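You operate a simulated robot arm through the tools that you are given. There is no shell and no other tool. Be economical: measure what you need, move in short steps, check, and stop when the job is done.

You run a simulated two-armed robot. Do the job below in one go: nothing can be reset, and whatever is moved stays where it is left.

JOB
Pick up the blue ladle from the paper strip at the end of the belt with one hand, pass it to the other hand and put it on the lower shelf under the marble slab. Fetch the square red chocolate and set it on the top of the narrow bench. Put the steel cup in the left sink. Put the square milk chocolate on the top of the tank bench away on the top of the packing bench. Open the drawer of the tank bench, take the purple roll and put it in the inside of the tank bench's drawer, then shut the drawer. Put the round white chocolate from the top of the island bench on the back of the bench beside the bowl machine. Put the black cup on the top of the island bench away on the top of the narrow bench. Take the small green tray on the bench beside the bowl machine and put it away on the top of the island bench. Press the seven button three times. Any order will do.

Only the result counts: the job must be done as asked and must still hold three seconds after the hand-in. Knocking over, shifting, dropping, spilling or breaking anything else fails it.

ROBOT AND FRAMES
Two 7-joint arms with two-finger grippers on one trunk, on a base that drives. Base frame: it is fixed to the floor where the robot stands at the start and does not move with it; the origin is under the middle of the robot, x ahead of it, y to its left, z up. Units: mm, degrees, N and s.
The left shoulder is at the start at [69, 216, 1153], the right one opposite. With the tool pointing down near the work surface each hand reaches from about 280 to 820 mm from the robot's upright axis, wherever it stands, measured 20 degrees to its own side. Places, roughly: back of the bench beside the bowl machine [-1900, -900, 900]; black cup (6x6x6 cm) [-200, -2000, 800]; blue ladle (13x8x28 cm) [700, -100, 1100]; drawer of the tank bench [3400, 200, 800]; inside of the tank bench's drawer [3400, 100, 700]; left sink [3400, -1400, 700]; lower shelf under the marble slab [5100, 500, 200]; purple roll (7x7x5 cm) [100, -2300, 800]; round white chocolate (4x4x2 cm) [0, -2400, 800]; seven button [2600, -3100, 900]; small green tray [-1500, -750, 1000]; square milk chocolate (3x3x2 cm) [3600, 0, 900]; square red chocolate (3x3x2 cm) [5200, -3200, 800]; steel cup (6x6x6 cm) [500, -2300, 800]; top of the island bench [300, -2100, 800]; top of the narrow bench [4900, -4400, 800]; top of the packing bench [2600, -2100, 900]. Payload 3.18 kg a hand.
Tool frame (each hand has its own): the origin (TCP) lies between the finger pads and is the grasp point; the fingertips stand 30 mm ahead of it; z points along the fingers, y is the line along which they close. Largest opening 144 mm; the body of the gripper starts 103 mm behind the TCP.
Orientation is that of the tool frame in the base frame, as a unit quaternion [x, y, z, w]. With the fingers straight down and closing along the base's y, the tool's x points along the base's -x, its y along +y and its z along -z.

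CONTROLS
- The arms move only by the tool drive_tool. It takes "left_increments", "right_increments" or both (then of equal length, played together; a hand with none holds still); each is a list of rows, each a list of 7 numbers: the turn, a rotation vector about the tool's x, y, z in rad, then the shift along the tool's x, y, z in mm, then the opening in per cent of the stroke, from 0 (shut) to 100 (fully open). In form: [[rx, ry, rz, dx, dy, dz, gripper], ...]. A call has 1 to 12 rows; each row is the pose to reach, as a shift and turn from the pose commanded when the call began, along the tool's axes at that moment. Rows are played at 5 a second. More than 50 mm and 8.6 degrees between two rows, or a gripper value outside its range, and nothing of the call is played. A pose out of reach is approached as far as the arm can. The call stops where the force on the tool passes 40 N (or 10 N more than at its start, if that is more) or the arm is blocked; 0.2 s more then pass. The fingers move at their own pace and stop on an object; they squeeze with about 30 N. The grip force told is the motor's: it shows also when the fingers shut on nothing. Time passes only in rows, and 0.2 s behind the last, so rows that repeat a pose let the fingers close. The reply holds the time, the measured pose of the TCP, the force on the tool along the base axes, the opening and the grip force, in the units named above and with some noise, with the torque about the TCP (base axes, N m) and any sound that the robot's microphone picked up.
- Cameras (640 x 400 px; columns grow to the right, rows downward): "scene" is now at [164.2, -10.6, 1381.9]; the picture's right is [-0.12, -0.99, 0.00], its down [-0.17, 0.02, -0.98] and it looks along [0.98, -0.11, -0.18] (base axes); focal length 214 px, centre (320, 200). "left" rides on the left gripper at [76, -16, -143] in its tool frame; the picture's right is [0.21, 0.98, 0.00], its down [-0.84, 0.18, -0.51] and it looks along [-0.50, 0.11, 0.86] (tool axes); focal length 218 px, centre (320, 200). "right" rides on the right gripper at [76, 16, -143] in its tool frame; the picture's right is [-0.21, 0.98, 0.00], its down [-0.84, -0.18, -0.51] and it looks along [-0.50, -0.11, 0.86] (tool axes); focal length 218 px, centre (320, 200). There is no depth. A picture from a camera that has moved, and an enlarged one, comes with that camera's place and axes in the base frame and with its lens.
- get_image(camera): a new picture of that camera. It takes no simulated time.
- lift_body(by): slides the trunk up (or, below 0, down) by that many mm; the arms and the scene camera ride with it, the base frame stays. It gives what a move gives, with no picture.
- steer(legs): drives the robot by 1 to 6 legs, each [ahead, left, turn to the left] in mm, mm and degrees, along the robot's own axes; the way and the turn of a leg run together, so that a leg with both is an arc; at most 1500 mm and 180 degrees a leg. The arms and the cameras ride along, it lands a little off, and it stops where it bumps. It gives what a move gives.
- turn_head(pan, tilt): turns the head with the scene camera to pan (to the left, within 80 degrees either way) and tilt (down, from -29 to 69), counted from straight ahead of the robot. It gives what a move gives.
- close_up(camera, box): a new picture of the part [left, top, right, bottom] of that camera's present view, enlarged. It takes no simulated time.
- close_job(): hands the job in; it is judged then, once.

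Go step by step. Nothing tells you exact positions but the pictures and the camera data: compare them with the known pose of the tool, close in by small moves and look again before you grip or let go. The budget is 525 turns and 310 pictures, counting those below and the enlarged ones. Unless the task says otherwise, let go and move clear before handing in.

The tools are called after ">>>" as a command line: name --argument value ..., lists and objects as JSON in quotes. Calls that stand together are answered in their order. drive_tool: Moves the arms, as the interface text tells. Its arguments: {"type":"object","properties":{"left_increments":{"type":"array"},"right_increments":{"type":"array"}},"required":[]} The other tools are called the same way: lift_body (by) slides the trunk up or down; steer (legs) drives the base; turn_head (pan, tilt) turns the head that bears the scene camera; get_image (camera) takes a picture; close_up (camera, box) takes an enlarged picture of a part of a camera's view; close_job () hands the job in.

At the start:

```text
t: 0.0
left_tool_pos: [403.1, 111.8, 1337.1]
left_tool_rot: [0.0, 1.0, 0.001, -0.001]
left_wrist_force: [0.5, 0.3, 0.3]
left_wrist_torque: [-0.01, 0.03, 0.01]
left_gripper_width: 143.8
left_gripper_force: 0.0
right_tool_pos: [285.1, -190.9, 1341.8]
right_tool_rot: [0.0, 1.0, 0.0, 0.0]
right_wrist_force: [0.0, 0.0, -0.2]
right_wrist_torque: [-0.01, 0.03, 0.03]
right_gripper_width: 144.2
right_gripper_force: 0.1
trunk travel left (down, up): [-235.0, 135.0]
robot x, y, heading: [1.7, -3.9, -0.1]
head pan, tilt: [-6.7, 10.1]
```

scene: 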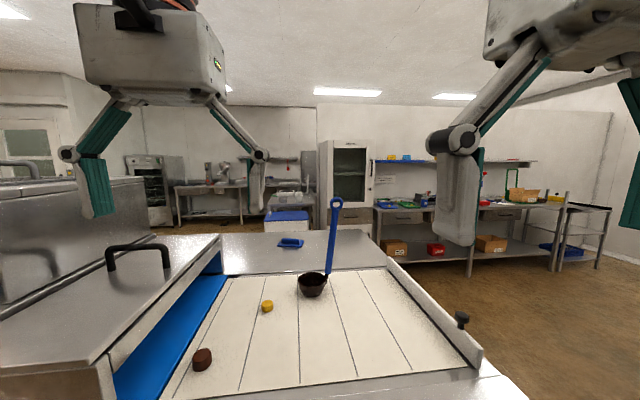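
right: 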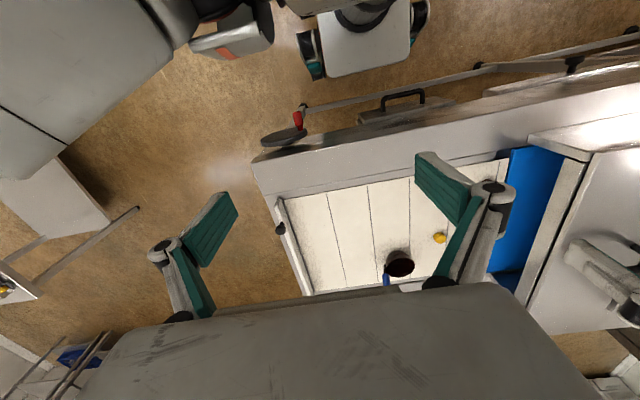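
left: 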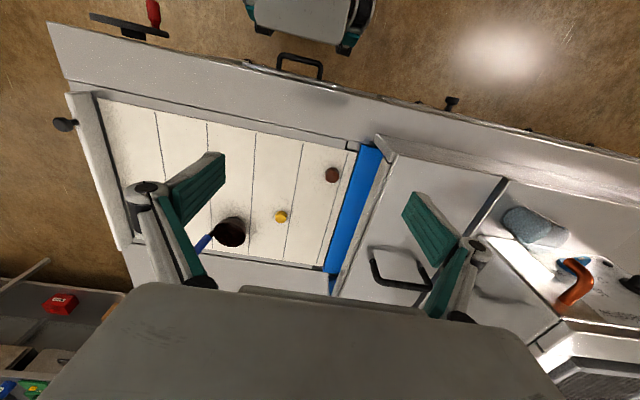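

I see the ladle standing on the white paper strip ahead, bowl down with the handle rising. I'll take a closer look at it.

>>> close_up --camera "scene" --box '[220, 170, 420, 320]'

>>> turn_head --pan 0 --tilt 40

>>> get_image --camera "scene"

```text
2.67 times, centred on (320, 245) of scene
camera zoom: at [164.2, -10.6, 1381.9], right [-0.12, -0.99, 0.0], down [-0.17, 0.02, -0.98], along [0.98, -0.11, -0.18], focal length 572 px, centre (320, 80)
```

zoom: 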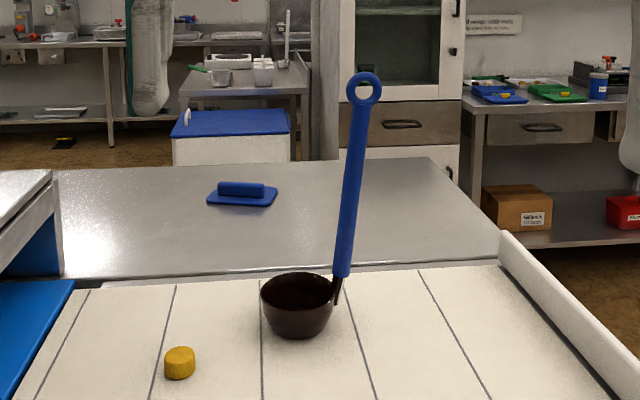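

```text
t: 0.9
left_tool_pos: [404.5, 110.6, 1337.5]
left_tool_rot: [0.0, 1.0, 0.0, 0.0]
left_wrist_force: [0.2, 0.1, -0.7]
left_wrist_torque: [-0.01, 0.02, 0.01]
left_gripper_width: 144.2
left_gripper_force: 0.0
right_tool_pos: [285.4, -190.6, 1341.8]
right_tool_rot: [0.0, 1.0, 0.001, 0.0]
right_wrist_force: [-0.1, -0.3, -0.6]
right_wrist_torque: [0.03, 0.01, -0.01]
right_gripper_width: 143.9
right_gripper_force: 0.0
trunk travel left (down, up): [-235.0, 135.0]
robot x, y, heading: [0.6, -2.2, -0.1]
head pan, tilt: [0.0, 40.0]
```

```text
305 pictures are left
camera scene: at [156.9, 0.2, 1334.5], right [0.0, -1.0, 0.0], down [-0.64, 0.0, -0.77], along [0.77, 0.0, -0.64], focal length 214 px, centre (320, 200)
```

scene: 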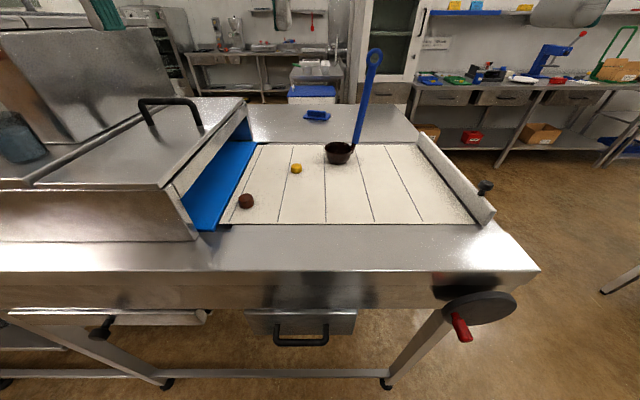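

The ladle's bowl is near (710,-56,1045) with its handle rising toward (740,-130,1290). I'll move the right hand up and forward and look again with the wrist camera.

>>> drive_tool --right_increments '[[0, 0, 0, 0, 0, -40, 100], [0, 0, 0, -40, 15, -60, 100], [0, 0, 0, -80, 30, -80, 100], [0, 0, 0, -120, 45, -80, 100], [0, 0, 0, -165, 60, -80, 100], [0, 0, 0, -210, 60, -80, 100]]'

>>> get_image --camera "right"

>>> get_image --camera "scene"

```text
t: 2.4
left_tool_pos: [406.3, 109.6, 1336.5]
left_tool_rot: [0.0, 1.0, 0.0, -0.001]
left_wrist_force: [0.6, -0.1, -0.8]
left_wrist_torque: [0.05, 0.07, 0.01]
left_gripper_width: 144.1
left_gripper_force: 0.1
right_tool_pos: [420.7, -114.9, 1337.3]
right_tool_rot: [0.004, 1.0, 0.004, 0.001]
right_wrist_force: [0.2, -0.7, 0.0]
right_wrist_torque: [0.07, 0.09, -0.02]
right_gripper_width: 144.0
right_gripper_force: 0.1
right hand out of reach, approached as far as the arm can: row 1, 2, 3, 4, 5, 6
trunk travel left (down, up): [-235.0, 135.0]
robot x, y, heading: [0.3, 0.4, 0.0]
head pan, tilt: [0.0, 40.0]
```

```text
304 pictures are left
camera right: at [346.8, -99.5, 1481.1], right [0.21, 0.98, 0.01], down [0.84, -0.19, 0.51], along [0.5, -0.1, -0.86], focal length 218 px, centre (320, 200)
```

right: 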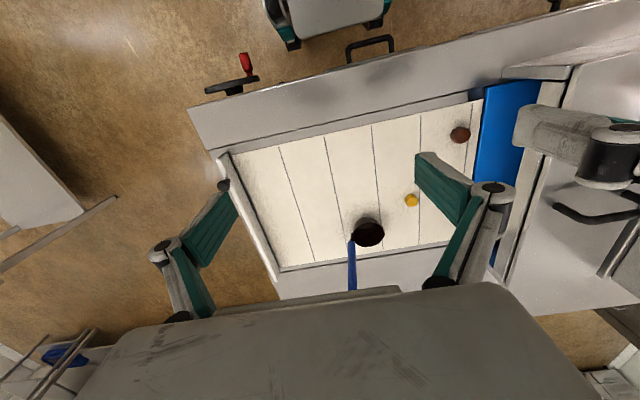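

```text
303 pictures are left
camera scene: at [159.3, -1.2, 1333.8], right [0.0, -1.0, 0.0], down [-0.64, 0.0, -0.76], along [0.76, 0.0, -0.64], focal length 214 px, centre (320, 200)
```

scene: 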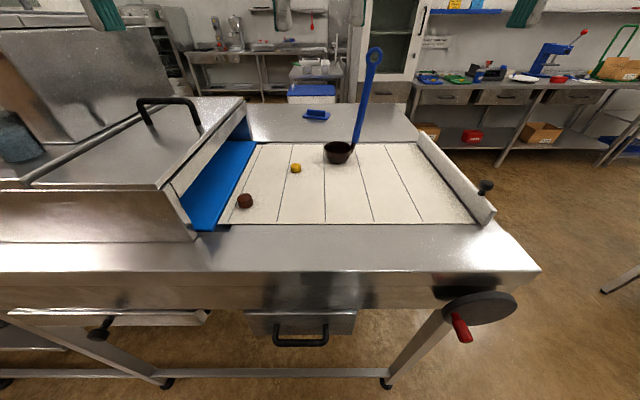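

The raised tool-down pose is at the arm's limit, so I'll tilt the right hand 45° forward. It will approach the handle with open fingers on either side of it.

>>> drive_tool --right_increments '[[0, -0.13, 0, -30, 0, 13, 100], [0, -0.26, 0, -60, 0, 26, 100], [0, -0.39, 0, -90, 0, 39, 100], [0, -0.52, 0, -120, 0, 52, 100], [0, -0.65, 0, -150, 0, 65, 100], [0, -0.785, 0, -180, 0, 77, 100]]'

>>> get_image --camera "right"

>>> get_image --camera "scene"

```text
t: 3.8
left_tool_pos: [405.1, 110.9, 1336.6]
left_tool_rot: [0.0, 1.0, 0.0, 0.0]
left_wrist_force: [0.5, -0.4, 0.1]
left_wrist_torque: [0.0, 0.01, 0.01]
left_gripper_width: 144.1
left_gripper_force: 0.0
right_tool_pos: [600.2, -112.1, 1258.5]
right_tool_rot: [0.0, 0.924, 0.001, 0.383]
right_wrist_force: [0.6, -0.8, -0.9]
right_wrist_torque: [0.02, 0.02, 0.04]
right_gripper_width: 144.0
right_gripper_force: 0.0
trunk travel left (down, up): [-235.0, 135.0]
robot x, y, heading: [-0.5, -1.5, -0.1]
head pan, tilt: [0.0, 40.0]
```

```text
302 pictures are left
camera right: at [445.7, -97.1, 1305.6], right [0.15, 0.98, 0.15], down [0.24, -0.18, 0.95], along [0.96, -0.11, -0.26], focal length 218 px, centre (320, 200)
```

right: 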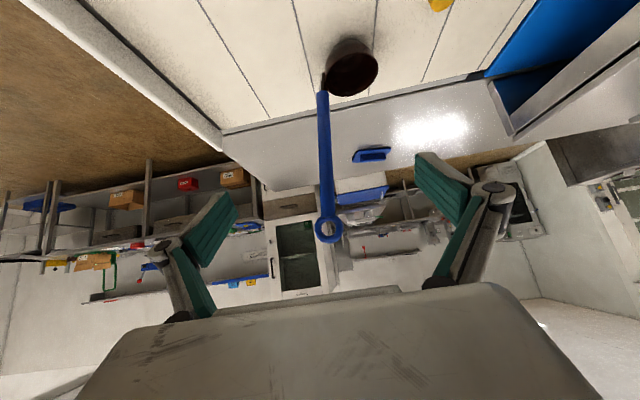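

```text
301 pictures are left
camera scene: at [157.5, -0.2, 1334.2], right [0.0, -1.0, 0.0], down [-0.64, 0.0, -0.77], along [0.77, 0.0, -0.64], focal length 214 px, centre (320, 200)
```

scene: 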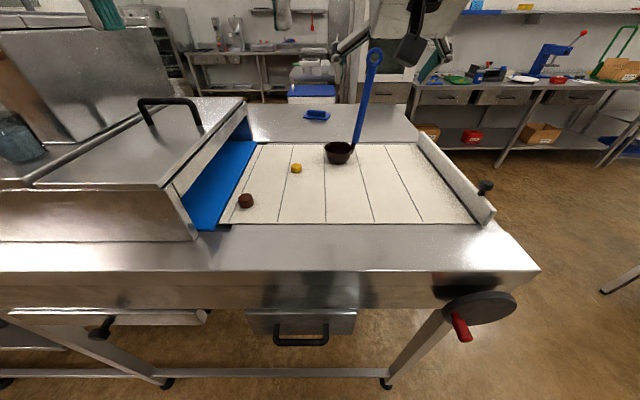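

The ring is near (754,-128,1271) and the handle's foot near (722,-100,1065), so it leans slightly. I'll align the right hand with that lean and approach.

>>> drive_tool --right_increments '[[-0.03, 0, 0.03, -20, -3, 30, 100], [-0.06, 0, 0.06, -40, -6, 60, 100], [-0.095, 0, 0.095, -60, -10, 95, 100], [-0.095, 0, 0.095, -80, -10, 127, 100]]'

>>> get_image --camera "right"

>>> close_up --camera "scene" --box '[280, 0, 480, 180]'

```text
t: 4.8
left_tool_pos: [404.9, 112.8, 1337.1]
left_tool_rot: [0.0, 1.0, -0.001, -0.001]
left_wrist_force: [0.3, 1.0, 0.5]
left_wrist_torque: [-0.07, 0.03, 0.02]
left_gripper_width: 144.1
left_gripper_force: 0.1
right_tool_pos: [746.8, -118.8, 1222.1]
right_tool_rot: [0.025, 0.922, 0.061, 0.381]
right_wrist_force: [-0.3, -0.3, -0.1]
right_wrist_torque: [-0.01, 0.01, -0.02]
right_gripper_width: 144.0
right_gripper_force: 0.1
trunk travel left (down, up): [-235.0, 135.0]
robot x, y, heading: [-1.4, -1.7, 0.0]
head pan, tilt: [0.0, 40.0]
```

```text
300 pictures are left
camera right: at [592.9, -108.7, 1272.0], right [0.15, 0.95, 0.28], down [0.24, -0.31, 0.92], along [0.96, -0.07, -0.27], focal length 218 px, centre (320, 200)
```

right: 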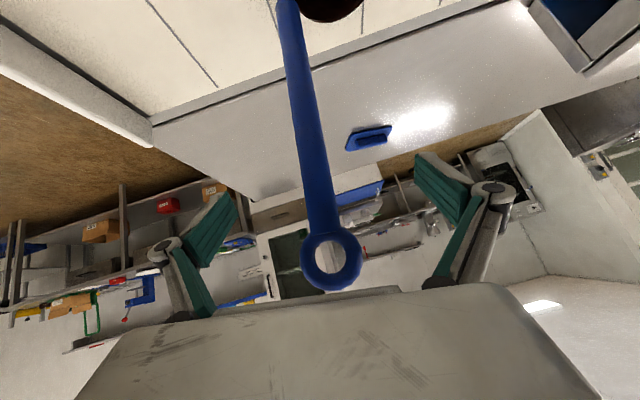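

```text
2.22 times, centred on (380, 90) of scene
camera zoom: at [157.9, 1.1, 1334.1], right [0.0, -1.0, 0.0], down [-0.64, 0.0, -0.77], along [0.77, 0.0, -0.64], focal length 477 px, centre (187, 444)
```

zoom: 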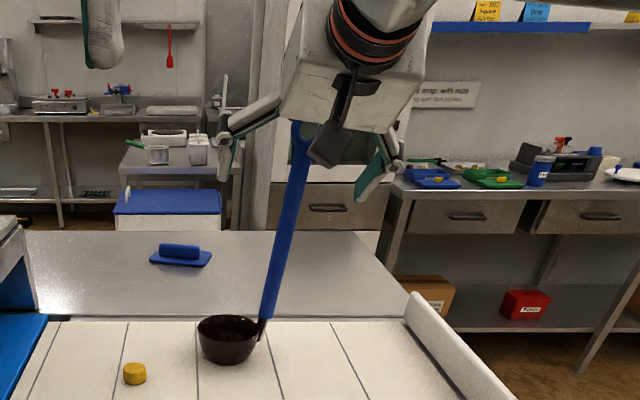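

The handle crosses the picture right at the TCP, so I'll close the right hand.

>>> drive_tool --right_increments '[[0, 0, 0, 0, 0, 0, 50], [0, 0, 0, 0, 0, 0, 25], [0, 0, 0, 0, 0, 0, 0], [0, 0, 0, 0, 0, 0, 0], [0, 0, 0, 0, 0, 0, 0], [0, 0, 0, 0, 0, 0, 0]]'

>>> get_image --camera "right"

```text
t: 6.2
left_tool_pos: [404.3, 111.0, 1337.5]
left_tool_rot: [0.0, 1.0, 0.0, 0.0]
left_wrist_force: [0.4, -0.7, -1.0]
left_wrist_torque: [-0.01, 0.04, 0.04]
left_gripper_width: 144.0
left_gripper_force: 0.1
right_tool_pos: [745.3, -120.3, 1224.0]
right_tool_rot: [0.026, 0.922, 0.062, 0.381]
right_wrist_force: [-0.9, 0.5, -0.3]
right_wrist_torque: [-0.05, -0.05, 0.03]
right_gripper_width: 17.0
right_gripper_force: 30.4
trunk travel left (down, up): [-235.0, 135.0]
robot x, y, heading: [2.4, 0.9, 0.1]
head pan, tilt: [0.0, 40.0]
```

```text
298 pictures are left
camera right: at [591.7, -109.8, 1272.9], right [0.15, 0.95, 0.28], down [0.24, -0.31, 0.92], along [0.96, -0.07, -0.27], focal length 218 px, centre (320, 200)
```

right: 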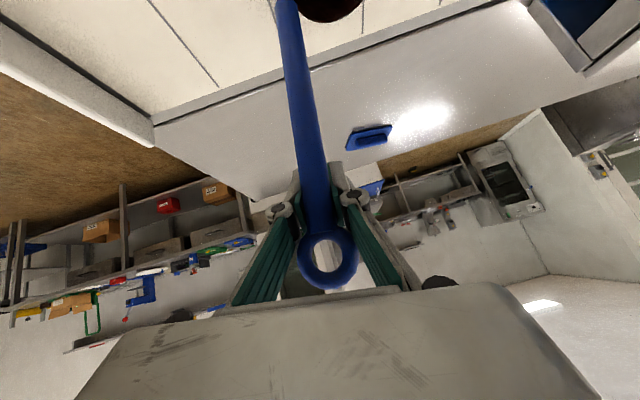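

Gripped at 17 mm; lifting straight up and drawing it back a bit.

>>> drive_tool --right_increments '[[0, 0, 0, -14, 3, -14, 0], [0, 0, 0, -28, 5, -28, 0], [0, 0, 0, -42, 8, -42, 0], [0, 0, 0, -57, 11, -57, 0], [0, 0, 0, -36, 11, -78, 0], [0, 0, 0, -15, 11, -99, 0], [0, 0, 0, 14, 11, -128, 0], [0, 0, 0, 35, 11, -149, 0]]'

>>> get_image --camera "scene"

>>> get_image --camera "left"

```text
t: 8.0
left_tool_pos: [403.0, 109.7, 1338.1]
left_tool_rot: [0.0, 1.0, 0.0, 0.0]
left_wrist_force: [-0.5, -0.3, 0.0]
left_wrist_torque: [0.0, 0.01, 0.04]
left_gripper_width: 143.9
left_gripper_force: 0.0
right_tool_pos: [615.5, -122.2, 1309.1]
right_tool_rot: [0.026, 0.922, 0.062, 0.382]
right_wrist_force: [-0.4, 0.2, -0.6]
right_wrist_torque: [-0.06, -0.04, -0.03]
right_gripper_width: 16.9
right_gripper_force: 29.7
trunk travel left (down, up): [-235.0, 135.0]
robot x, y, heading: [0.2, -1.0, 0.1]
head pan, tilt: [0.0, 40.0]
```

```text
297 pictures are left
camera scene: at [156.5, 0.2, 1334.5], right [0.0, -1.0, 0.0], down [-0.64, 0.0, -0.77], along [0.77, 0.0, -0.64], focal length 214 px, centre (320, 200)
```

scene: 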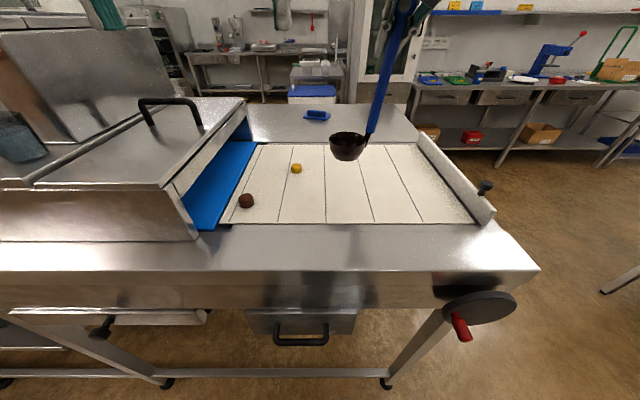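

```text
296 pictures are left
camera left: at [326.6, 94.5, 1481.0], right [-0.21, 0.98, 0.0], down [0.84, 0.18, 0.51], along [0.5, 0.11, -0.86], focal length 218 px, centre (320, 200)
```

left: 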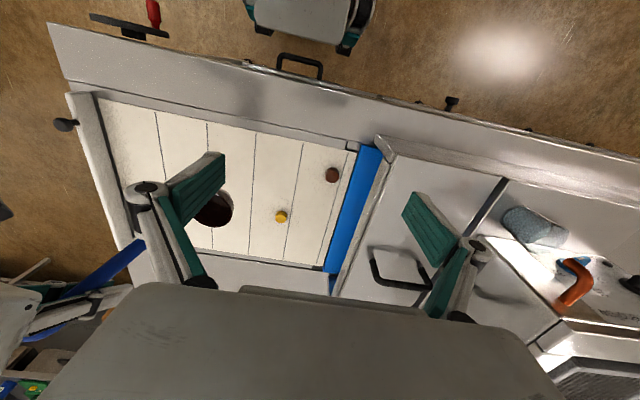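

The ladle is held clear of the belt. I'll yaw the left hand by 90°, then pitch it so it points at the handle from the left and slightly downward.

>>> drive_tool --left_increments '[[0, 0, 0.143, -7, 6, 1, 100], [0, 0, 0.286, -14, 12, 2, 100], [0, 0, 0.429, -21, 18, 3, 100], [0, 0, 0.571, -28, 24, 4, 100], [0, 0, 0.714, -35, 30, 5, 100], [0, 0, 0.857, -42, 36, 6, 100], [0, 0, 1.0, -49, 42, 7, 100], [0, 0, 1.143, -56, 48, 8, 100], [0, 0, 1.286, -63, 54, 9, 100], [0, 0, 1.429, -70, 60, 10, 100], [0, 0, 1.571, -77, 66, 10, 100]]'

```text
t: 10.4
left_tool_pos: [217.7, 77.7, 1231.3]
left_tool_rot: [0.498, 0.863, -0.029, -0.077]
left_wrist_force: [44.4, 4.8, -59.4]
left_wrist_torque: [-0.93, 4.77, 0.23]
left_gripper_width: 143.0
left_gripper_force: 0.0
left hand out of reach, approached as far as the arm can: row 1, 2, 3, 4, 5, 6, 7, 8, 9, 10, 11
right_tool_pos: [619.0, -124.7, 1306.0]
right_tool_rot: [0.027, 0.923, 0.062, 0.379]
right_wrist_force: [-0.5, 0.0, -2.0]
right_wrist_torque: [-0.12, 0.0, -0.06]
right_gripper_width: 16.8
right_gripper_force: 30.3
trunk travel left (down, up): [-235.0, 135.0]
robot x, y, heading: [-2.7, -1.5, -0.2]
head pan, tilt: [0.0, 40.0]
stopped in row 11 (left hand): the force on the tool passed its limit at 282 N (the readings are from after the stop); the commanded pose is now the measured one
```

The left hand was at its height limit, drifted toward the robot and pressed on something. I'll look before I back off.

>>> get_image --camera "scene"

>>> get_image --camera "left"

```text
295 pictures are left
camera scene: at [163.8, 2.6, 1347.3], right [0.03, -1.0, 0.0], down [-0.52, -0.01, -0.85], along [0.85, 0.02, -0.52], focal length 214 px, centre (320, 200)
```

scene: 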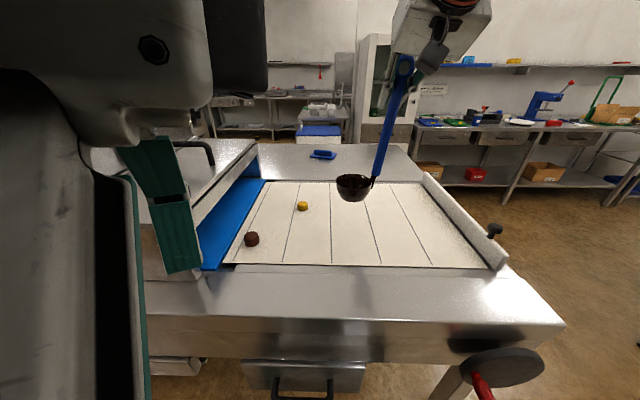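

```text
294 pictures are left
camera left: at [189.9, 131.4, 1382.1], right [0.73, 0.67, -0.1], down [0.65, -0.65, 0.39], along [0.19, -0.35, -0.92], focal length 218 px, centre (320, 200)
```

left: 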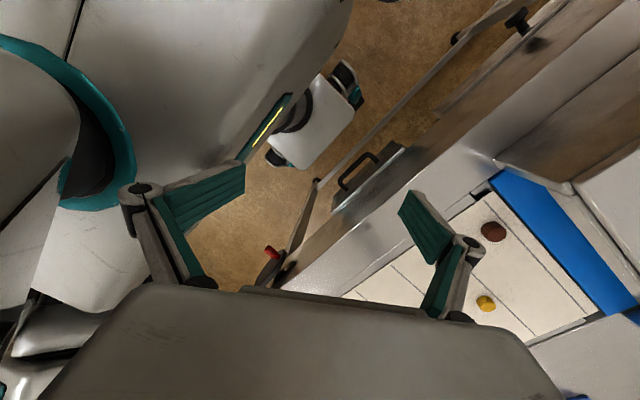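

The hand bumped the robot's own head camera housing. I'll move it out ahead and to the left, away from the head.

>>> drive_tool --left_increments '[[0, 0, 0, 0, 20, 8, 100], [0, 0, 0, 0, 50, 10, 100], [0, 0, 0, 0, 90, 10, 100], [0, 0, 0, 3, 130, 8, 100], [0, 0, 0, 5, 165, 8, 100], [0, 0, 0, 5, 194, 7, 100]]'

>>> get_image --camera "scene"

```text
t: 11.8
left_tool_pos: [216.9, 119.2, 1214.0]
left_tool_rot: [0.498, 0.863, -0.033, -0.079]
left_wrist_force: [6.8, 3.7, 2.3]
left_wrist_torque: [-0.19, 0.44, -0.05]
left_gripper_width: 142.5
left_gripper_force: 0.1
left hand out of reach, approached as far as the arm can: row 1, 2, 3, 4, 5, 6
right_tool_pos: [616.7, -124.0, 1306.4]
right_tool_rot: [0.026, 0.922, 0.063, 0.38]
right_wrist_force: [0.1, -0.6, -1.1]
right_wrist_torque: [-0.06, -0.01, 0.01]
right_gripper_width: 16.8
right_gripper_force: 29.9
trunk travel left (down, up): [-235.0, 135.0]
robot x, y, heading: [-0.7, -0.4, -0.1]
head pan, tilt: [0.0, 40.0]
```

```text
293 pictures are left
camera scene: at [158.1, 6.9, 1337.8], right [0.08, -1.0, 0.0], down [-0.61, -0.05, -0.79], along [0.79, 0.06, -0.61], focal length 214 px, centre (320, 200)
```

scene: 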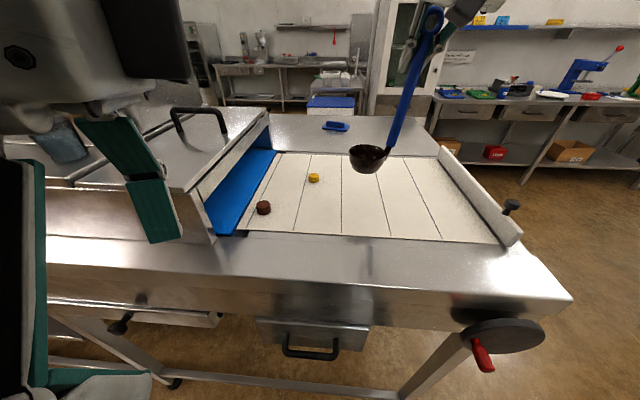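

The arm seems to be at a joint limit with this yaw. I'll undo the yaw while moving outward and lower.

>>> drive_tool --left_increments '[[0, 0, -0.14, 0, 20, 10, 100], [0, 0, -0.28, 0, 40, 20, 100], [0, 0, -0.42, 0, 60, 30, 100], [0, 0, -0.56, 0, 90, 40, 100], [0, 0, -0.7, 0, 120, 50, 100], [0, 0, -0.84, 0, 150, 60, 100], [0, 0, -0.98, 0, 180, 70, 100], [0, 0, -1.05, 0, 200, 70, 100]]'

>>> get_image --camera "left"

```text
t: 13.6
left_tool_pos: [375.9, 213.3, 1120.9]
left_tool_rot: [0.001, 0.997, 0.013, -0.082]
left_wrist_force: [-0.3, -0.1, 0.2]
left_wrist_torque: [0.0, 0.06, 0.02]
left_gripper_width: 144.1
left_gripper_force: 0.0
right_tool_pos: [617.8, -124.0, 1306.9]
right_tool_rot: [0.027, 0.922, 0.062, 0.381]
right_wrist_force: [-0.1, 0.1, -0.9]
right_wrist_torque: [-0.04, -0.03, 0.02]
right_gripper_width: 16.8
right_gripper_force: 30.3
trunk travel left (down, up): [-235.0, 135.0]
robot x, y, heading: [-2.0, 0.6, -0.2]
head pan, tilt: [0.0, 40.0]
```

```text
292 pictures are left
camera left: at [322.1, 194.2, 1273.9], right [-0.2, 0.98, 0.06], down [0.91, 0.17, 0.37], along [0.35, 0.13, -0.93], focal length 218 px, centre (320, 200)
```

left: 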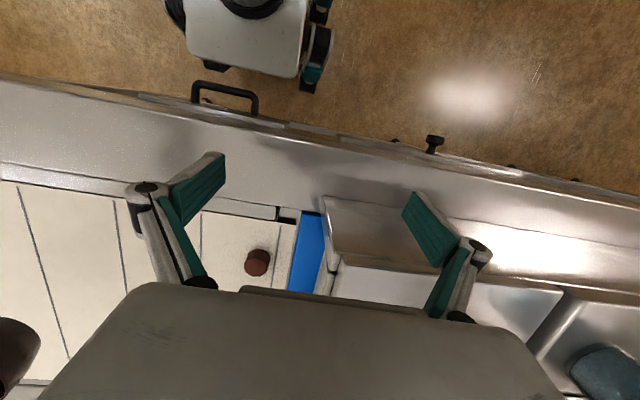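

Left hand is free. I'll back the robot away from the belt to have open room for the hand-over.

>>> steer --legs '[[-450, 0, 0]]'

```text
t: 16.3
left_tool_pos: [-83.5, 216.1, 1120.4]
left_tool_rot: [0.001, 0.997, 0.013, -0.081]
left_wrist_force: [-0.5, -0.4, 0.3]
left_wrist_torque: [-0.01, 0.01, 0.02]
left_gripper_width: 143.8
left_gripper_force: 0.0
right_tool_pos: [160.6, -123.1, 1308.3]
right_tool_rot: [0.026, 0.922, 0.062, 0.381]
right_wrist_force: [1.2, -0.6, -1.8]
right_wrist_torque: [-0.06, -0.02, -0.01]
right_gripper_width: 16.8
right_gripper_force: 29.7
trunk travel left (down, up): [-235.0, 135.0]
robot x, y, heading: [-454.4, -2.0, 0.2]
head pan, tilt: [0.0, 40.0]
```

Robot is clear of the bench. Now I'll lower the ladle a little forward with the right hand while the left hand turns to point at it from the left (yaw −60°, 30° down).

>>> drive_tool --left_increments '[[0.043, -0.099, 0.091, -16, -13, -8, 100], [0.086, -0.199, 0.182, -32, -26, -17, 100], [0.129, -0.298, 0.274, -48, -38, -26, 100], [0.172, -0.397, 0.365, -64, -51, -34, 100], [0.215, -0.497, 0.456, -80, -64, -43, 100], [0.258, -0.596, 0.547, -97, -77, -51, 100], [0.301, -0.696, 0.638, -113, -90, -60, 100], [0.344, -0.795, 0.729, -129, -103, -68, 100], [0.387, -0.894, 0.821, -145, -115, -77, 100], [0.43, -0.994, 0.912, -161, -128, -85, 100], [0.473, -1.093, 1.003, -177, -141, -94, 100]]' --right_increments '[[0, 0, 0, 6, -2, 14, 0], [0, 0, 0, 12, -4, 29, 0], [0, 0, 0, 18, -6, 43, 0], [0, 0, 0, 24, -8, 57, 0], [0, 0, 0, 30, -10, 72, 0], [0, 0, 0, 36, -12, 86, 0], [0, 0, 0, 42, -14, 101, 0], [0, 0, 0, 48, -16, 115, 0], [0, 0, 0, 54, -18, 129, 0], [0, 0, 0, 60, -20, 144, 0], [0, 0, 0, 66, -21, 158, 0]]'

>>> get_image --camera "scene"

>>> get_image --camera "left"

```text
t: 18.7
left_tool_pos: [121.8, 79.4, 1187.6]
left_tool_rot: [0.353, 0.804, -0.201, 0.434]
left_wrist_force: [0.1, -0.6, 0.0]
left_wrist_torque: [-0.02, -0.01, -0.01]
left_gripper_width: 144.0
left_gripper_force: 0.0
left hand out of reach, approached as far as the arm can: row 10, 11
right_tool_pos: [226.5, -125.3, 1146.0]
right_tool_rot: [0.026, 0.923, 0.062, 0.38]
right_wrist_force: [0.1, 0.1, -1.5]
right_wrist_torque: [-0.07, -0.05, -0.02]
right_gripper_width: 16.8
right_gripper_force: 30.0
trunk travel left (down, up): [-235.0, 135.0]
robot x, y, heading: [-454.5, 0.1, 0.2]
head pan, tilt: [0.0, 40.0]
```

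```text
291 pictures are left
camera scene: at [-298.4, -0.6, 1333.9], right [0.0, -1.0, 0.0], down [-0.64, 0.0, -0.77], along [0.77, 0.0, -0.64], focal length 214 px, centre (320, 200)
```

scene: 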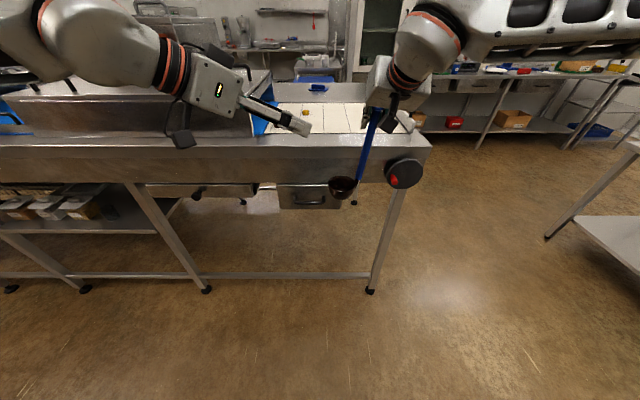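

```text
290 pictures are left
camera left: at [1.4, 187.8, 1201.0], right [0.65, 0.74, -0.19], down [0.17, 0.11, 0.98], along [0.74, -0.67, -0.05], focal length 218 px, centre (320, 200)
```

left: 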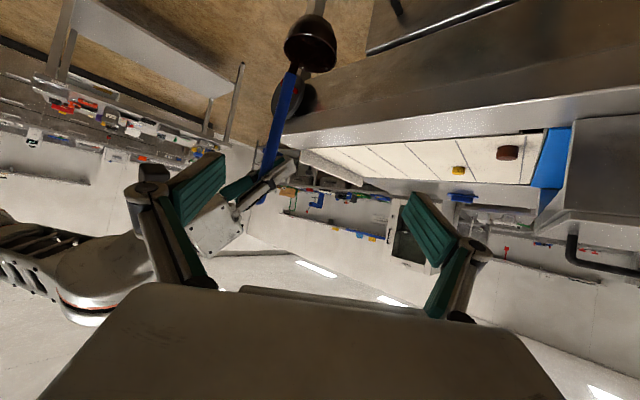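

Good pose. The handle is visible ahead of the left hand; I'll go to a pre-grasp about 90 mm short of it and look again.

>>> drive_tool --left_increments '[[0, 0, 0, 0, -15, 38, 100], [0, 0, 0, 0, -30, 76, 100], [0, 0, 0, 1, -45, 114, 100], [0, 0, 0, 2, -59, 152, 100]]'

>>> get_image --camera "left"

>>> get_image --camera "right"

>>> close_up --camera "scene" --box '[240, 40, 480, 220]'

```text
t: 19.7
left_tool_pos: [155.3, -58.5, 1107.4]
left_tool_rot: [0.353, 0.804, -0.201, 0.434]
left_wrist_force: [0.4, -0.5, -0.7]
left_wrist_torque: [-0.03, -0.02, -0.03]
left_gripper_width: 143.8
left_gripper_force: 0.2
right_tool_pos: [225.4, -123.8, 1147.4]
right_tool_rot: [0.027, 0.923, 0.062, 0.38]
right_wrist_force: [-0.9, -0.1, -1.4]
right_wrist_torque: [-0.02, -0.05, -0.02]
right_gripper_width: 16.6
right_gripper_force: 30.2
trunk travel left (down, up): [-235.0, 135.0]
robot x, y, heading: [-457.6, 2.3, 0.3]
head pan, tilt: [0.0, 40.0]
```

```text
289 pictures are left
camera left: at [35.4, 50.3, 1120.3], right [0.65, 0.74, -0.19], down [0.16, 0.11, 0.98], along [0.74, -0.67, -0.05], focal length 218 px, centre (320, 200)
```

left: 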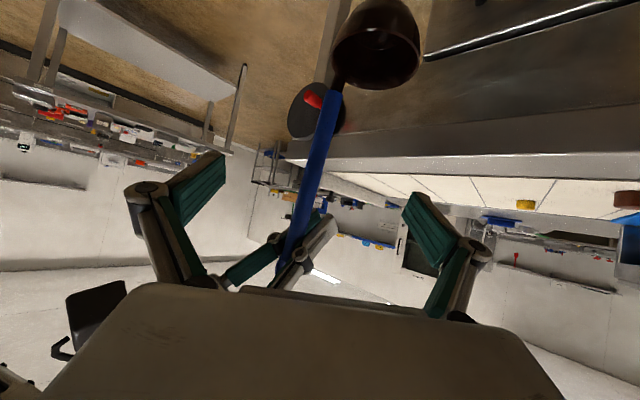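

```text
288 pictures are left
camera right: at [71.6, -115.4, 1196.4], right [0.15, 0.95, 0.28], down [0.24, -0.31, 0.92], along [0.96, -0.07, -0.27], focal length 218 px, centre (320, 200)
```

right: 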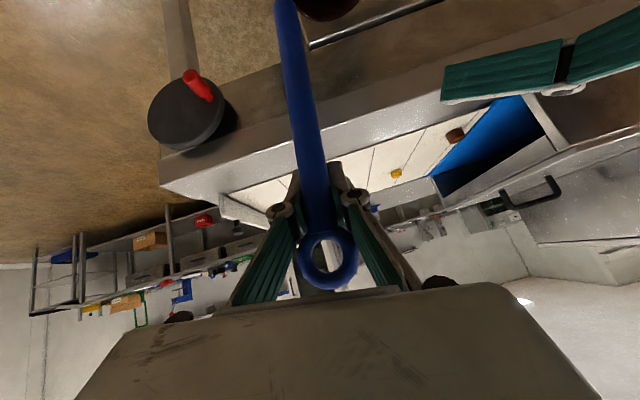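

```text
2.22 times, centred on (360, 130) of scene
camera zoom: at [-299.4, -0.8, 1334.2], right [0.0, -1.0, 0.0], down [-0.64, 0.0, -0.77], along [0.77, 0.0, -0.64], focal length 477 px, centre (231, 356)
```

zoom: 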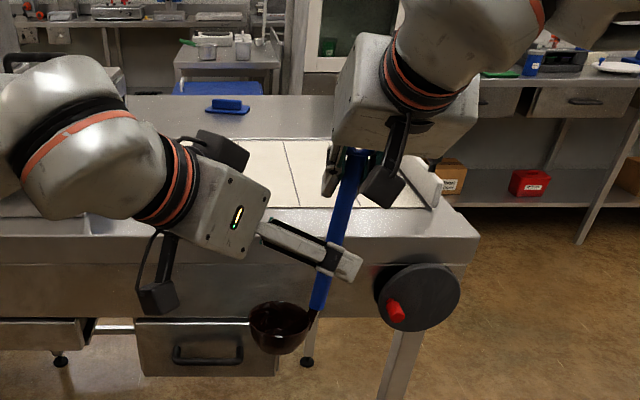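

The handle lines up with the left hand's axis at about 84 mm ahead, near (203,-114,1065). I'll advance and check.

>>> drive_tool --left_increments '[[0, 0, 0, -1, 0, 28, 100], [0, 0, 0, -2, -1, 56, 100], [0, 0, 0, -4, -1, 84, 100]]'

>>> get_image --camera "left"

>>> close_up --camera "scene" --box '[240, 40, 480, 220]'

```text
t: 20.5
left_tool_pos: [204.4, -112.0, 1065.0]
left_tool_rot: [0.353, 0.803, -0.201, 0.435]
left_wrist_force: [-0.4, -0.2, -0.4]
left_wrist_torque: [0.03, 0.02, 0.02]
left_gripper_width: 143.7
left_gripper_force: 0.0
right_tool_pos: [224.8, -125.0, 1147.1]
right_tool_rot: [0.026, 0.922, 0.062, 0.38]
right_wrist_force: [0.3, 0.0, -1.2]
right_wrist_torque: [-0.05, -0.05, 0.04]
right_gripper_width: 16.7
right_gripper_force: 30.1
trunk travel left (down, up): [-235.0, 135.0]
robot x, y, heading: [-460.9, -3.7, 0.4]
head pan, tilt: [0.0, 40.0]
```

```text
286 pictures are left
camera left: at [84.3, -3.3, 1078.6], right [0.65, 0.74, -0.19], down [0.16, 0.11, 0.98], along [0.74, -0.67, -0.05], focal length 218 px, centre (320, 200)
```

left: 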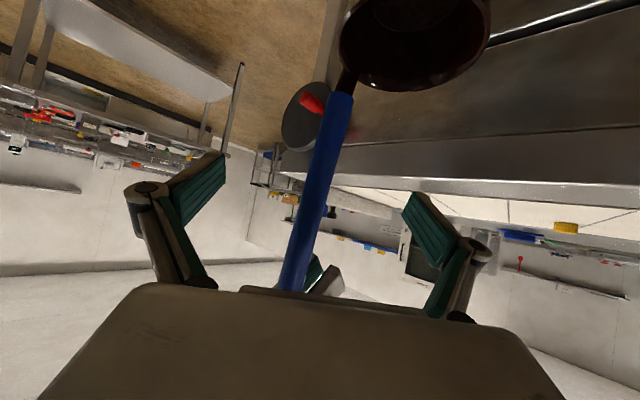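

```text
2.22 times, centred on (360, 130) of scene
camera zoom: at [-299.2, -0.8, 1334.2], right [0.0, -1.0, 0.0], down [-0.64, 0.0, -0.77], along [0.77, 0.0, -0.64], focal length 477 px, centre (231, 356)
```

zoom: 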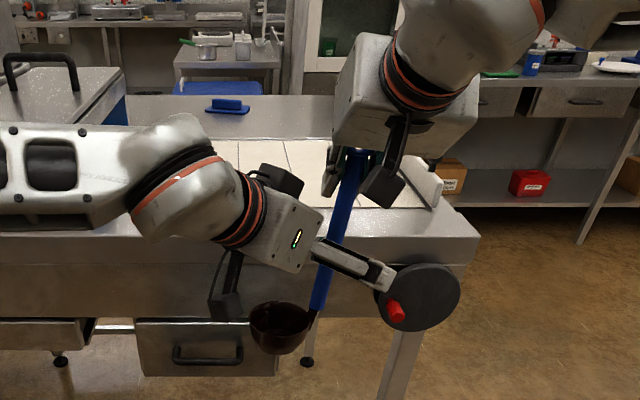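

Handle sits at the TCP, about 5 mm toward tool −y. I'll correct that and close the left hand.

>>> drive_tool --left_increments '[[0, 0, 0, 0, -5, 0, 60], [0, 0, 0, 0, -5, 0, 30], [0, 0, 0, 0, -5, 0, 0], [0, 0, 0, 0, -5, 0, 0], [0, 0, 0, 0, -5, 0, 0], [0, 0, 0, 0, -5, 0, 0]]'

>>> get_image --camera "left"

```text
t: 21.9
left_tool_pos: [199.9, -114.9, 1065.7]
left_tool_rot: [0.353, 0.803, -0.201, 0.435]
left_wrist_force: [2.3, -3.0, -1.6]
left_wrist_torque: [0.41, -0.64, -0.06]
left_gripper_width: 18.9
left_gripper_force: 29.8
right_tool_pos: [226.0, -124.0, 1147.5]
right_tool_rot: [0.025, 0.922, 0.063, 0.381]
right_wrist_force: [-1.5, 1.6, 1.5]
right_wrist_torque: [-0.26, 0.84, 0.01]
right_gripper_width: 17.5
right_gripper_force: 30.2
trunk travel left (down, up): [-235.0, 135.0]
robot x, y, heading: [-454.8, -1.5, 0.3]
head pan, tilt: [0.0, 40.0]
```

```text
284 pictures are left
camera left: at [79.4, -6.0, 1079.1], right [0.65, 0.74, -0.19], down [0.16, 0.11, 0.98], along [0.74, -0.67, -0.05], focal length 218 px, centre (320, 200)
```

left: 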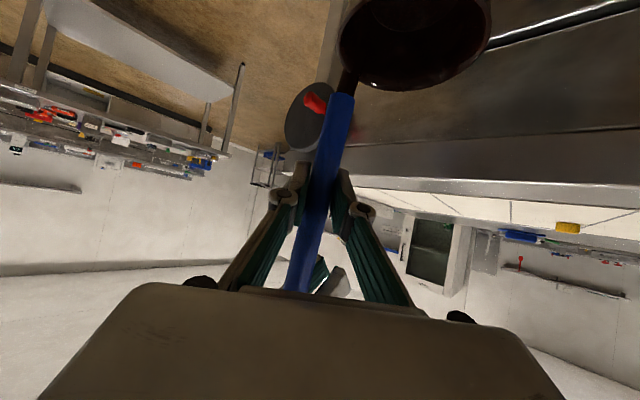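

Both hands hold the handle. The right hand opens partly and backs away upward.

>>> drive_tool --right_increments '[[0, 0, 0, 0, 0, 0, 25], [0, 0, 0, 0, 0, 0, 45], [0, 0, 0, 0, 0, 0, 45], [0, 0, 0, 0, 0, -30, 45], [0, 0, 0, 0, 0, -60, 45], [0, 0, 0, 0, 0, -100, 45], [0, 0, 0, 0, 0, -140, 45]]'

>>> get_image --camera "left"

>>> get_image --camera "scene"

```text
t: 23.5
left_tool_pos: [199.1, -115.5, 1067.1]
left_tool_rot: [0.354, 0.803, -0.201, 0.435]
left_wrist_force: [0.7, 0.0, -1.0]
left_wrist_torque: [-0.07, 0.01, 0.04]
left_gripper_width: 17.7
left_gripper_force: 29.8
right_tool_pos: [124.3, -134.8, 1246.2]
right_tool_rot: [0.025, 0.922, 0.062, 0.382]
right_wrist_force: [0.4, 0.9, 0.3]
right_wrist_torque: [-0.01, 0.01, 0.03]
right_gripper_width: 64.8
right_gripper_force: 0.1
trunk travel left (down, up): [-235.0, 135.0]
robot x, y, heading: [-459.3, 0.5, -0.2]
head pan, tilt: [0.0, 40.0]
```

```text
283 pictures are left
camera left: at [78.8, -6.1, 1079.8], right [0.65, 0.74, -0.19], down [0.16, 0.11, 0.98], along [0.74, -0.67, -0.05], focal length 218 px, centre (320, 200)
```

left: 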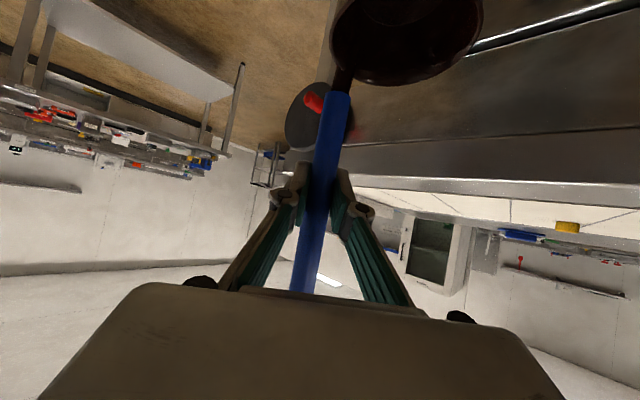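

```text
282 pictures are left
camera scene: at [-300.9, -0.1, 1334.6], right [0.0, -1.0, 0.0], down [-0.64, 0.0, -0.77], along [0.77, 0.0, -0.64], focal length 214 px, centre (320, 200)
```

scene: 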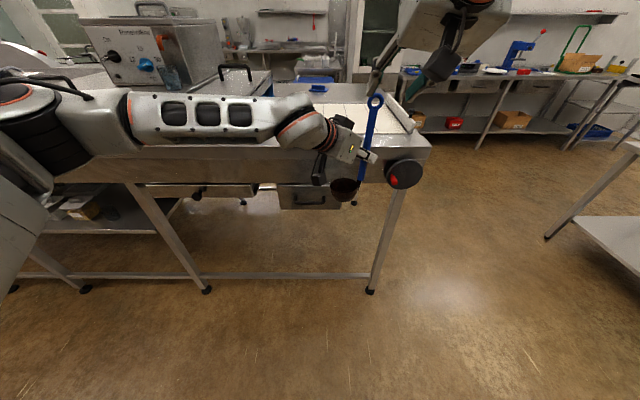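

The left hand holds the ladle alone. Before driving I'll look around to map free floor.

>>> turn_head --pan -70 --tilt 25

>>> get_image --camera "scene"

>>> turn_head --pan -35 --tilt 20

>>> get_image --camera "scene"

```text
t: 24.9
left_tool_pos: [198.9, -114.4, 1065.2]
left_tool_rot: [0.353, 0.804, -0.201, 0.434]
left_wrist_force: [0.7, 0.1, 0.7]
left_wrist_torque: [-0.01, 0.01, 0.04]
left_gripper_width: 17.5
left_gripper_force: 30.1
right_tool_pos: [125.3, -133.4, 1246.3]
right_tool_rot: [0.025, 0.922, 0.063, 0.381]
right_wrist_force: [-0.2, 0.1, -0.1]
right_wrist_torque: [0.01, 0.05, 0.01]
right_gripper_width: 64.9
right_gripper_force: 0.1
trunk travel left (down, up): [-235.0, 135.0]
robot x, y, heading: [-456.3, -5.6, 0.5]
head pan, tilt: [-70.0, 25.0]
```

```text
281 pictures are left
camera scene: at [-353.1, -86.7, 1357.7], right [-0.94, -0.35, 0.0], down [-0.15, 0.4, -0.91], along [0.31, -0.85, -0.42], focal length 214 px, centre (320, 200)
```

scene: 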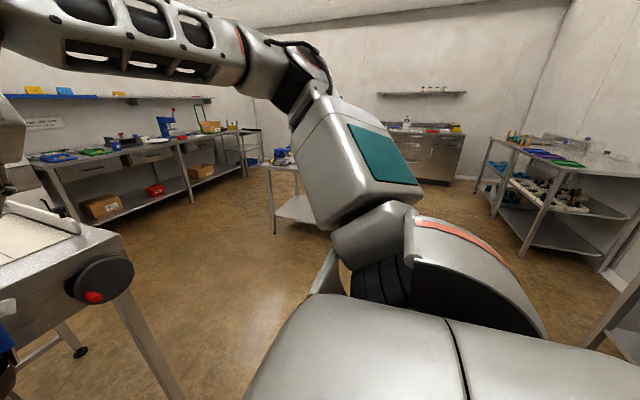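

```text
t: 26.0
left_tool_pos: [200.4, -114.9, 1066.4]
left_tool_rot: [0.354, 0.803, -0.202, 0.434]
left_wrist_force: [0.7, 0.2, 0.6]
left_wrist_torque: [-0.03, -0.01, 0.0]
left_gripper_width: 17.4
left_gripper_force: 30.5
right_tool_pos: [125.5, -134.5, 1246.4]
right_tool_rot: [0.025, 0.922, 0.063, 0.38]
right_wrist_force: [0.2, -0.1, 0.5]
right_wrist_torque: [0.01, -0.01, -0.01]
right_gripper_width: 64.9
right_gripper_force: 0.2
trunk travel left (down, up): [-235.0, 135.0]
robot x, y, heading: [-457.9, -0.5, 0.4]
head pan, tilt: [-35.0, 20.0]
```

```text
280 pictures are left
camera scene: at [-308.6, -53.5, 1365.8], right [-0.57, -0.82, 0.0], down [-0.28, 0.2, -0.94], along [0.77, -0.54, -0.34], focal length 214 px, centre (320, 200)
```

scene: 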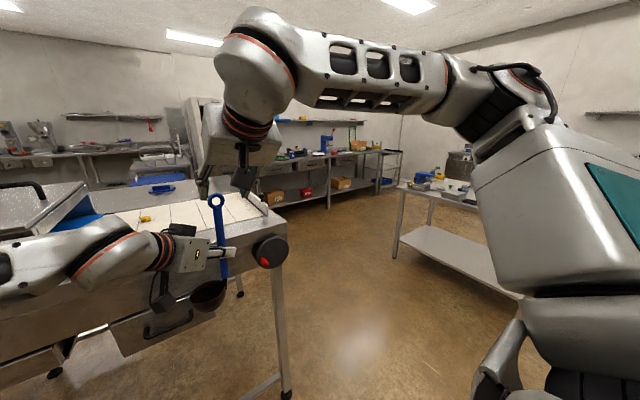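

The corridor to the right and then ahead looks open. I'll strafe right and drive forward past the belt's end.

>>> steer --legs '[[0, -950, 0], [1500, 0, 0]]'

>>> turn_head --pan 0 --tilt 20

>>> get_image --camera "scene"

>>> turn_head --pan 50 --tilt 20

>>> get_image --camera "scene"

```text
t: 42.0
left_tool_pos: [1723.9, -1137.0, 1066.1]
left_tool_rot: [0.37, 0.797, -0.21, 0.43]
left_wrist_force: [-0.5, -0.4, -0.6]
left_wrist_torque: [-0.06, -0.01, -0.02]
left_gripper_width: 17.5
left_gripper_force: 30.2
right_tool_pos: [1649.1, -1153.0, 1245.8]
right_tool_rot: [0.043, 0.921, 0.055, 0.382]
right_wrist_force: [-0.4, -0.2, 0.6]
right_wrist_torque: [-0.03, -0.02, 0.02]
right_gripper_width: 64.6
right_gripper_force: 0.1
trunk travel left (down, up): [-235.0, 135.0]
robot x, y, heading: [1073.1, -998.1, -2.1]
head pan, tilt: [-35.0, 20.0]
```

```text
t: 43.0
left_tool_pos: [1726.0, -1137.1, 1065.7]
left_tool_rot: [0.37, 0.796, -0.21, 0.43]
left_wrist_force: [0.1, 0.3, -0.7]
left_wrist_torque: [-0.04, 0.02, -0.04]
left_gripper_width: 17.4
left_gripper_force: 30.3
right_tool_pos: [1647.4, -1153.6, 1245.5]
right_tool_rot: [0.044, 0.921, 0.055, 0.383]
right_wrist_force: [0.1, -0.9, -0.2]
right_wrist_torque: [0.02, -0.01, 0.01]
right_gripper_width: 64.8
right_gripper_force: 0.0
trunk travel left (down, up): [-235.0, 135.0]
robot x, y, heading: [1075.5, -999.0, -2.2]
head pan, tilt: [0.0, 20.0]
```

```text
279 pictures are left
camera scene: at [1237.9, -1002.8, 1365.8], right [-0.04, -1.0, 0.0], down [-0.34, 0.01, -0.94], along [0.94, -0.04, -0.34], focal length 214 px, centre (320, 200)
```

scene: 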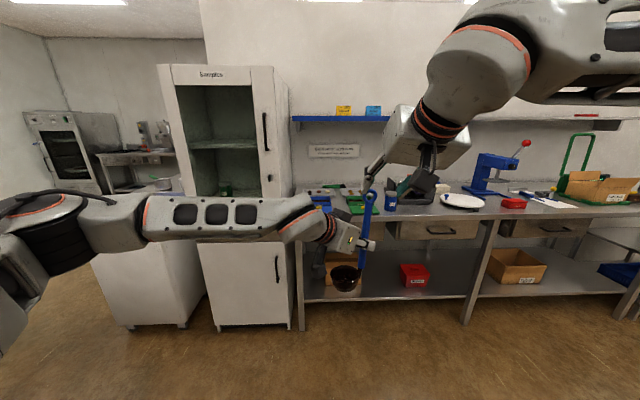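

```text
t: 44.2
left_tool_pos: [1725.8, -1137.4, 1065.8]
left_tool_rot: [0.37, 0.796, -0.209, 0.431]
left_wrist_force: [0.1, -0.5, 0.1]
left_wrist_torque: [-0.05, -0.01, 0.02]
left_gripper_width: 17.6
left_gripper_force: 30.3
right_tool_pos: [1648.9, -1152.3, 1245.6]
right_tool_rot: [0.043, 0.922, 0.055, 0.382]
right_wrist_force: [-0.3, -0.3, 0.0]
right_wrist_torque: [0.03, 0.0, 0.0]
right_gripper_width: 64.6
right_gripper_force: 0.0
trunk travel left (down, up): [-235.0, 135.0]
robot x, y, heading: [1076.2, -996.3, -2.0]
head pan, tilt: [50.0, 20.0]
```

```text
278 pictures are left
camera scene: at [1207.4, -930.2, 1365.8], right [0.74, -0.67, 0.0], down [-0.23, -0.25, -0.94], along [0.63, 0.7, -0.34], focal length 214 px, centre (320, 200)
```

scene: 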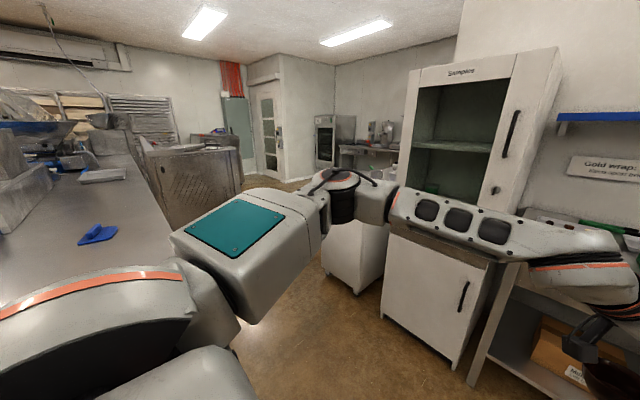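

The way to the tank bench and slab leads left, around the white cabinet and bin. I'll drive forward a bit, turn left and look.

>>> steer --legs '[[500, 0, 0], [0, 0, 92]]'

>>> turn_head --pan 0 --tilt 20

>>> get_image --camera "scene"

>>> turn_head --pan -45 --tilt 20

>>> get_image --camera "scene"

```text
t: 50.9
left_tool_pos: [1687.3, -359.0, 1065.4]
left_tool_rot: [-0.311, 0.821, 0.161, 0.451]
left_wrist_force: [-0.1, 0.2, 0.0]
left_wrist_torque: [0.04, -0.05, -0.01]
left_gripper_width: 17.8
left_gripper_force: 29.7
right_tool_pos: [1706.0, -433.9, 1245.7]
right_tool_rot: [-0.628, 0.676, 0.312, 0.228]
right_wrist_force: [-0.3, -0.5, -0.3]
right_wrist_torque: [0.0, -0.02, 0.0]
right_gripper_width: 64.8
right_gripper_force: 0.0
trunk travel left (down, up): [-235.0, 135.0]
robot x, y, heading: [1564.7, -1011.9, 88.8]
head pan, tilt: [50.0, 20.0]
```

```text
t: 52.1
left_tool_pos: [1687.8, -359.1, 1065.7]
left_tool_rot: [-0.311, 0.821, 0.162, 0.45]
left_wrist_force: [-0.3, 1.0, -0.7]
left_wrist_torque: [-0.02, -0.05, -0.03]
left_gripper_width: 17.5
left_gripper_force: 29.9
right_tool_pos: [1706.0, -434.7, 1246.3]
right_tool_rot: [-0.627, 0.676, 0.312, 0.229]
right_wrist_force: [0.8, 0.4, 0.7]
right_wrist_torque: [0.02, -0.02, 0.01]
right_gripper_width: 65.0
right_gripper_force: 0.0
trunk travel left (down, up): [-235.0, 135.0]
robot x, y, heading: [1562.9, -1013.9, 88.8]
head pan, tilt: [0.0, 20.0]
```

```text
277 pictures are left
camera scene: at [1565.6, -849.9, 1365.8], right [1.0, -0.01, 0.0], down [0.0, -0.34, -0.94], along [0.01, 0.94, -0.34], focal length 214 px, centre (320, 200)
```

scene: 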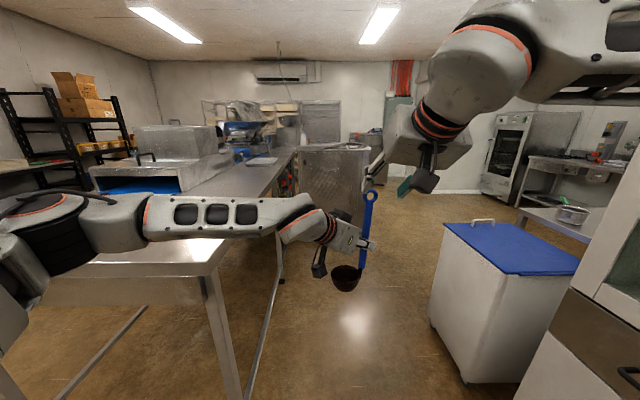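

```text
t: 53.2
left_tool_pos: [1687.1, -359.3, 1065.7]
left_tool_rot: [-0.311, 0.821, 0.161, 0.451]
left_wrist_force: [-0.5, -0.1, 0.4]
left_wrist_torque: [0.04, -0.07, 0.0]
left_gripper_width: 17.6
left_gripper_force: 30.0
right_tool_pos: [1706.5, -435.5, 1245.1]
right_tool_rot: [-0.628, 0.676, 0.312, 0.228]
right_wrist_force: [0.3, 0.3, 0.1]
right_wrist_torque: [0.0, -0.01, 0.02]
right_gripper_width: 64.7
right_gripper_force: 0.1
trunk travel left (down, up): [-235.0, 135.0]
robot x, y, heading: [1561.9, -1013.8, 89.3]
head pan, tilt: [-45.0, 20.0]
```

```text
276 pictures are left
camera scene: at [1631.1, -878.1, 1365.8], right [0.7, -0.72, 0.0], down [-0.25, -0.24, -0.94], along [0.67, 0.66, -0.34], focal length 214 px, centre (320, 200)
```

scene: 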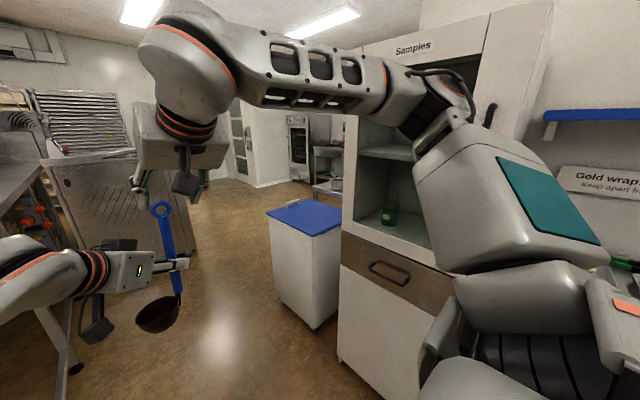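

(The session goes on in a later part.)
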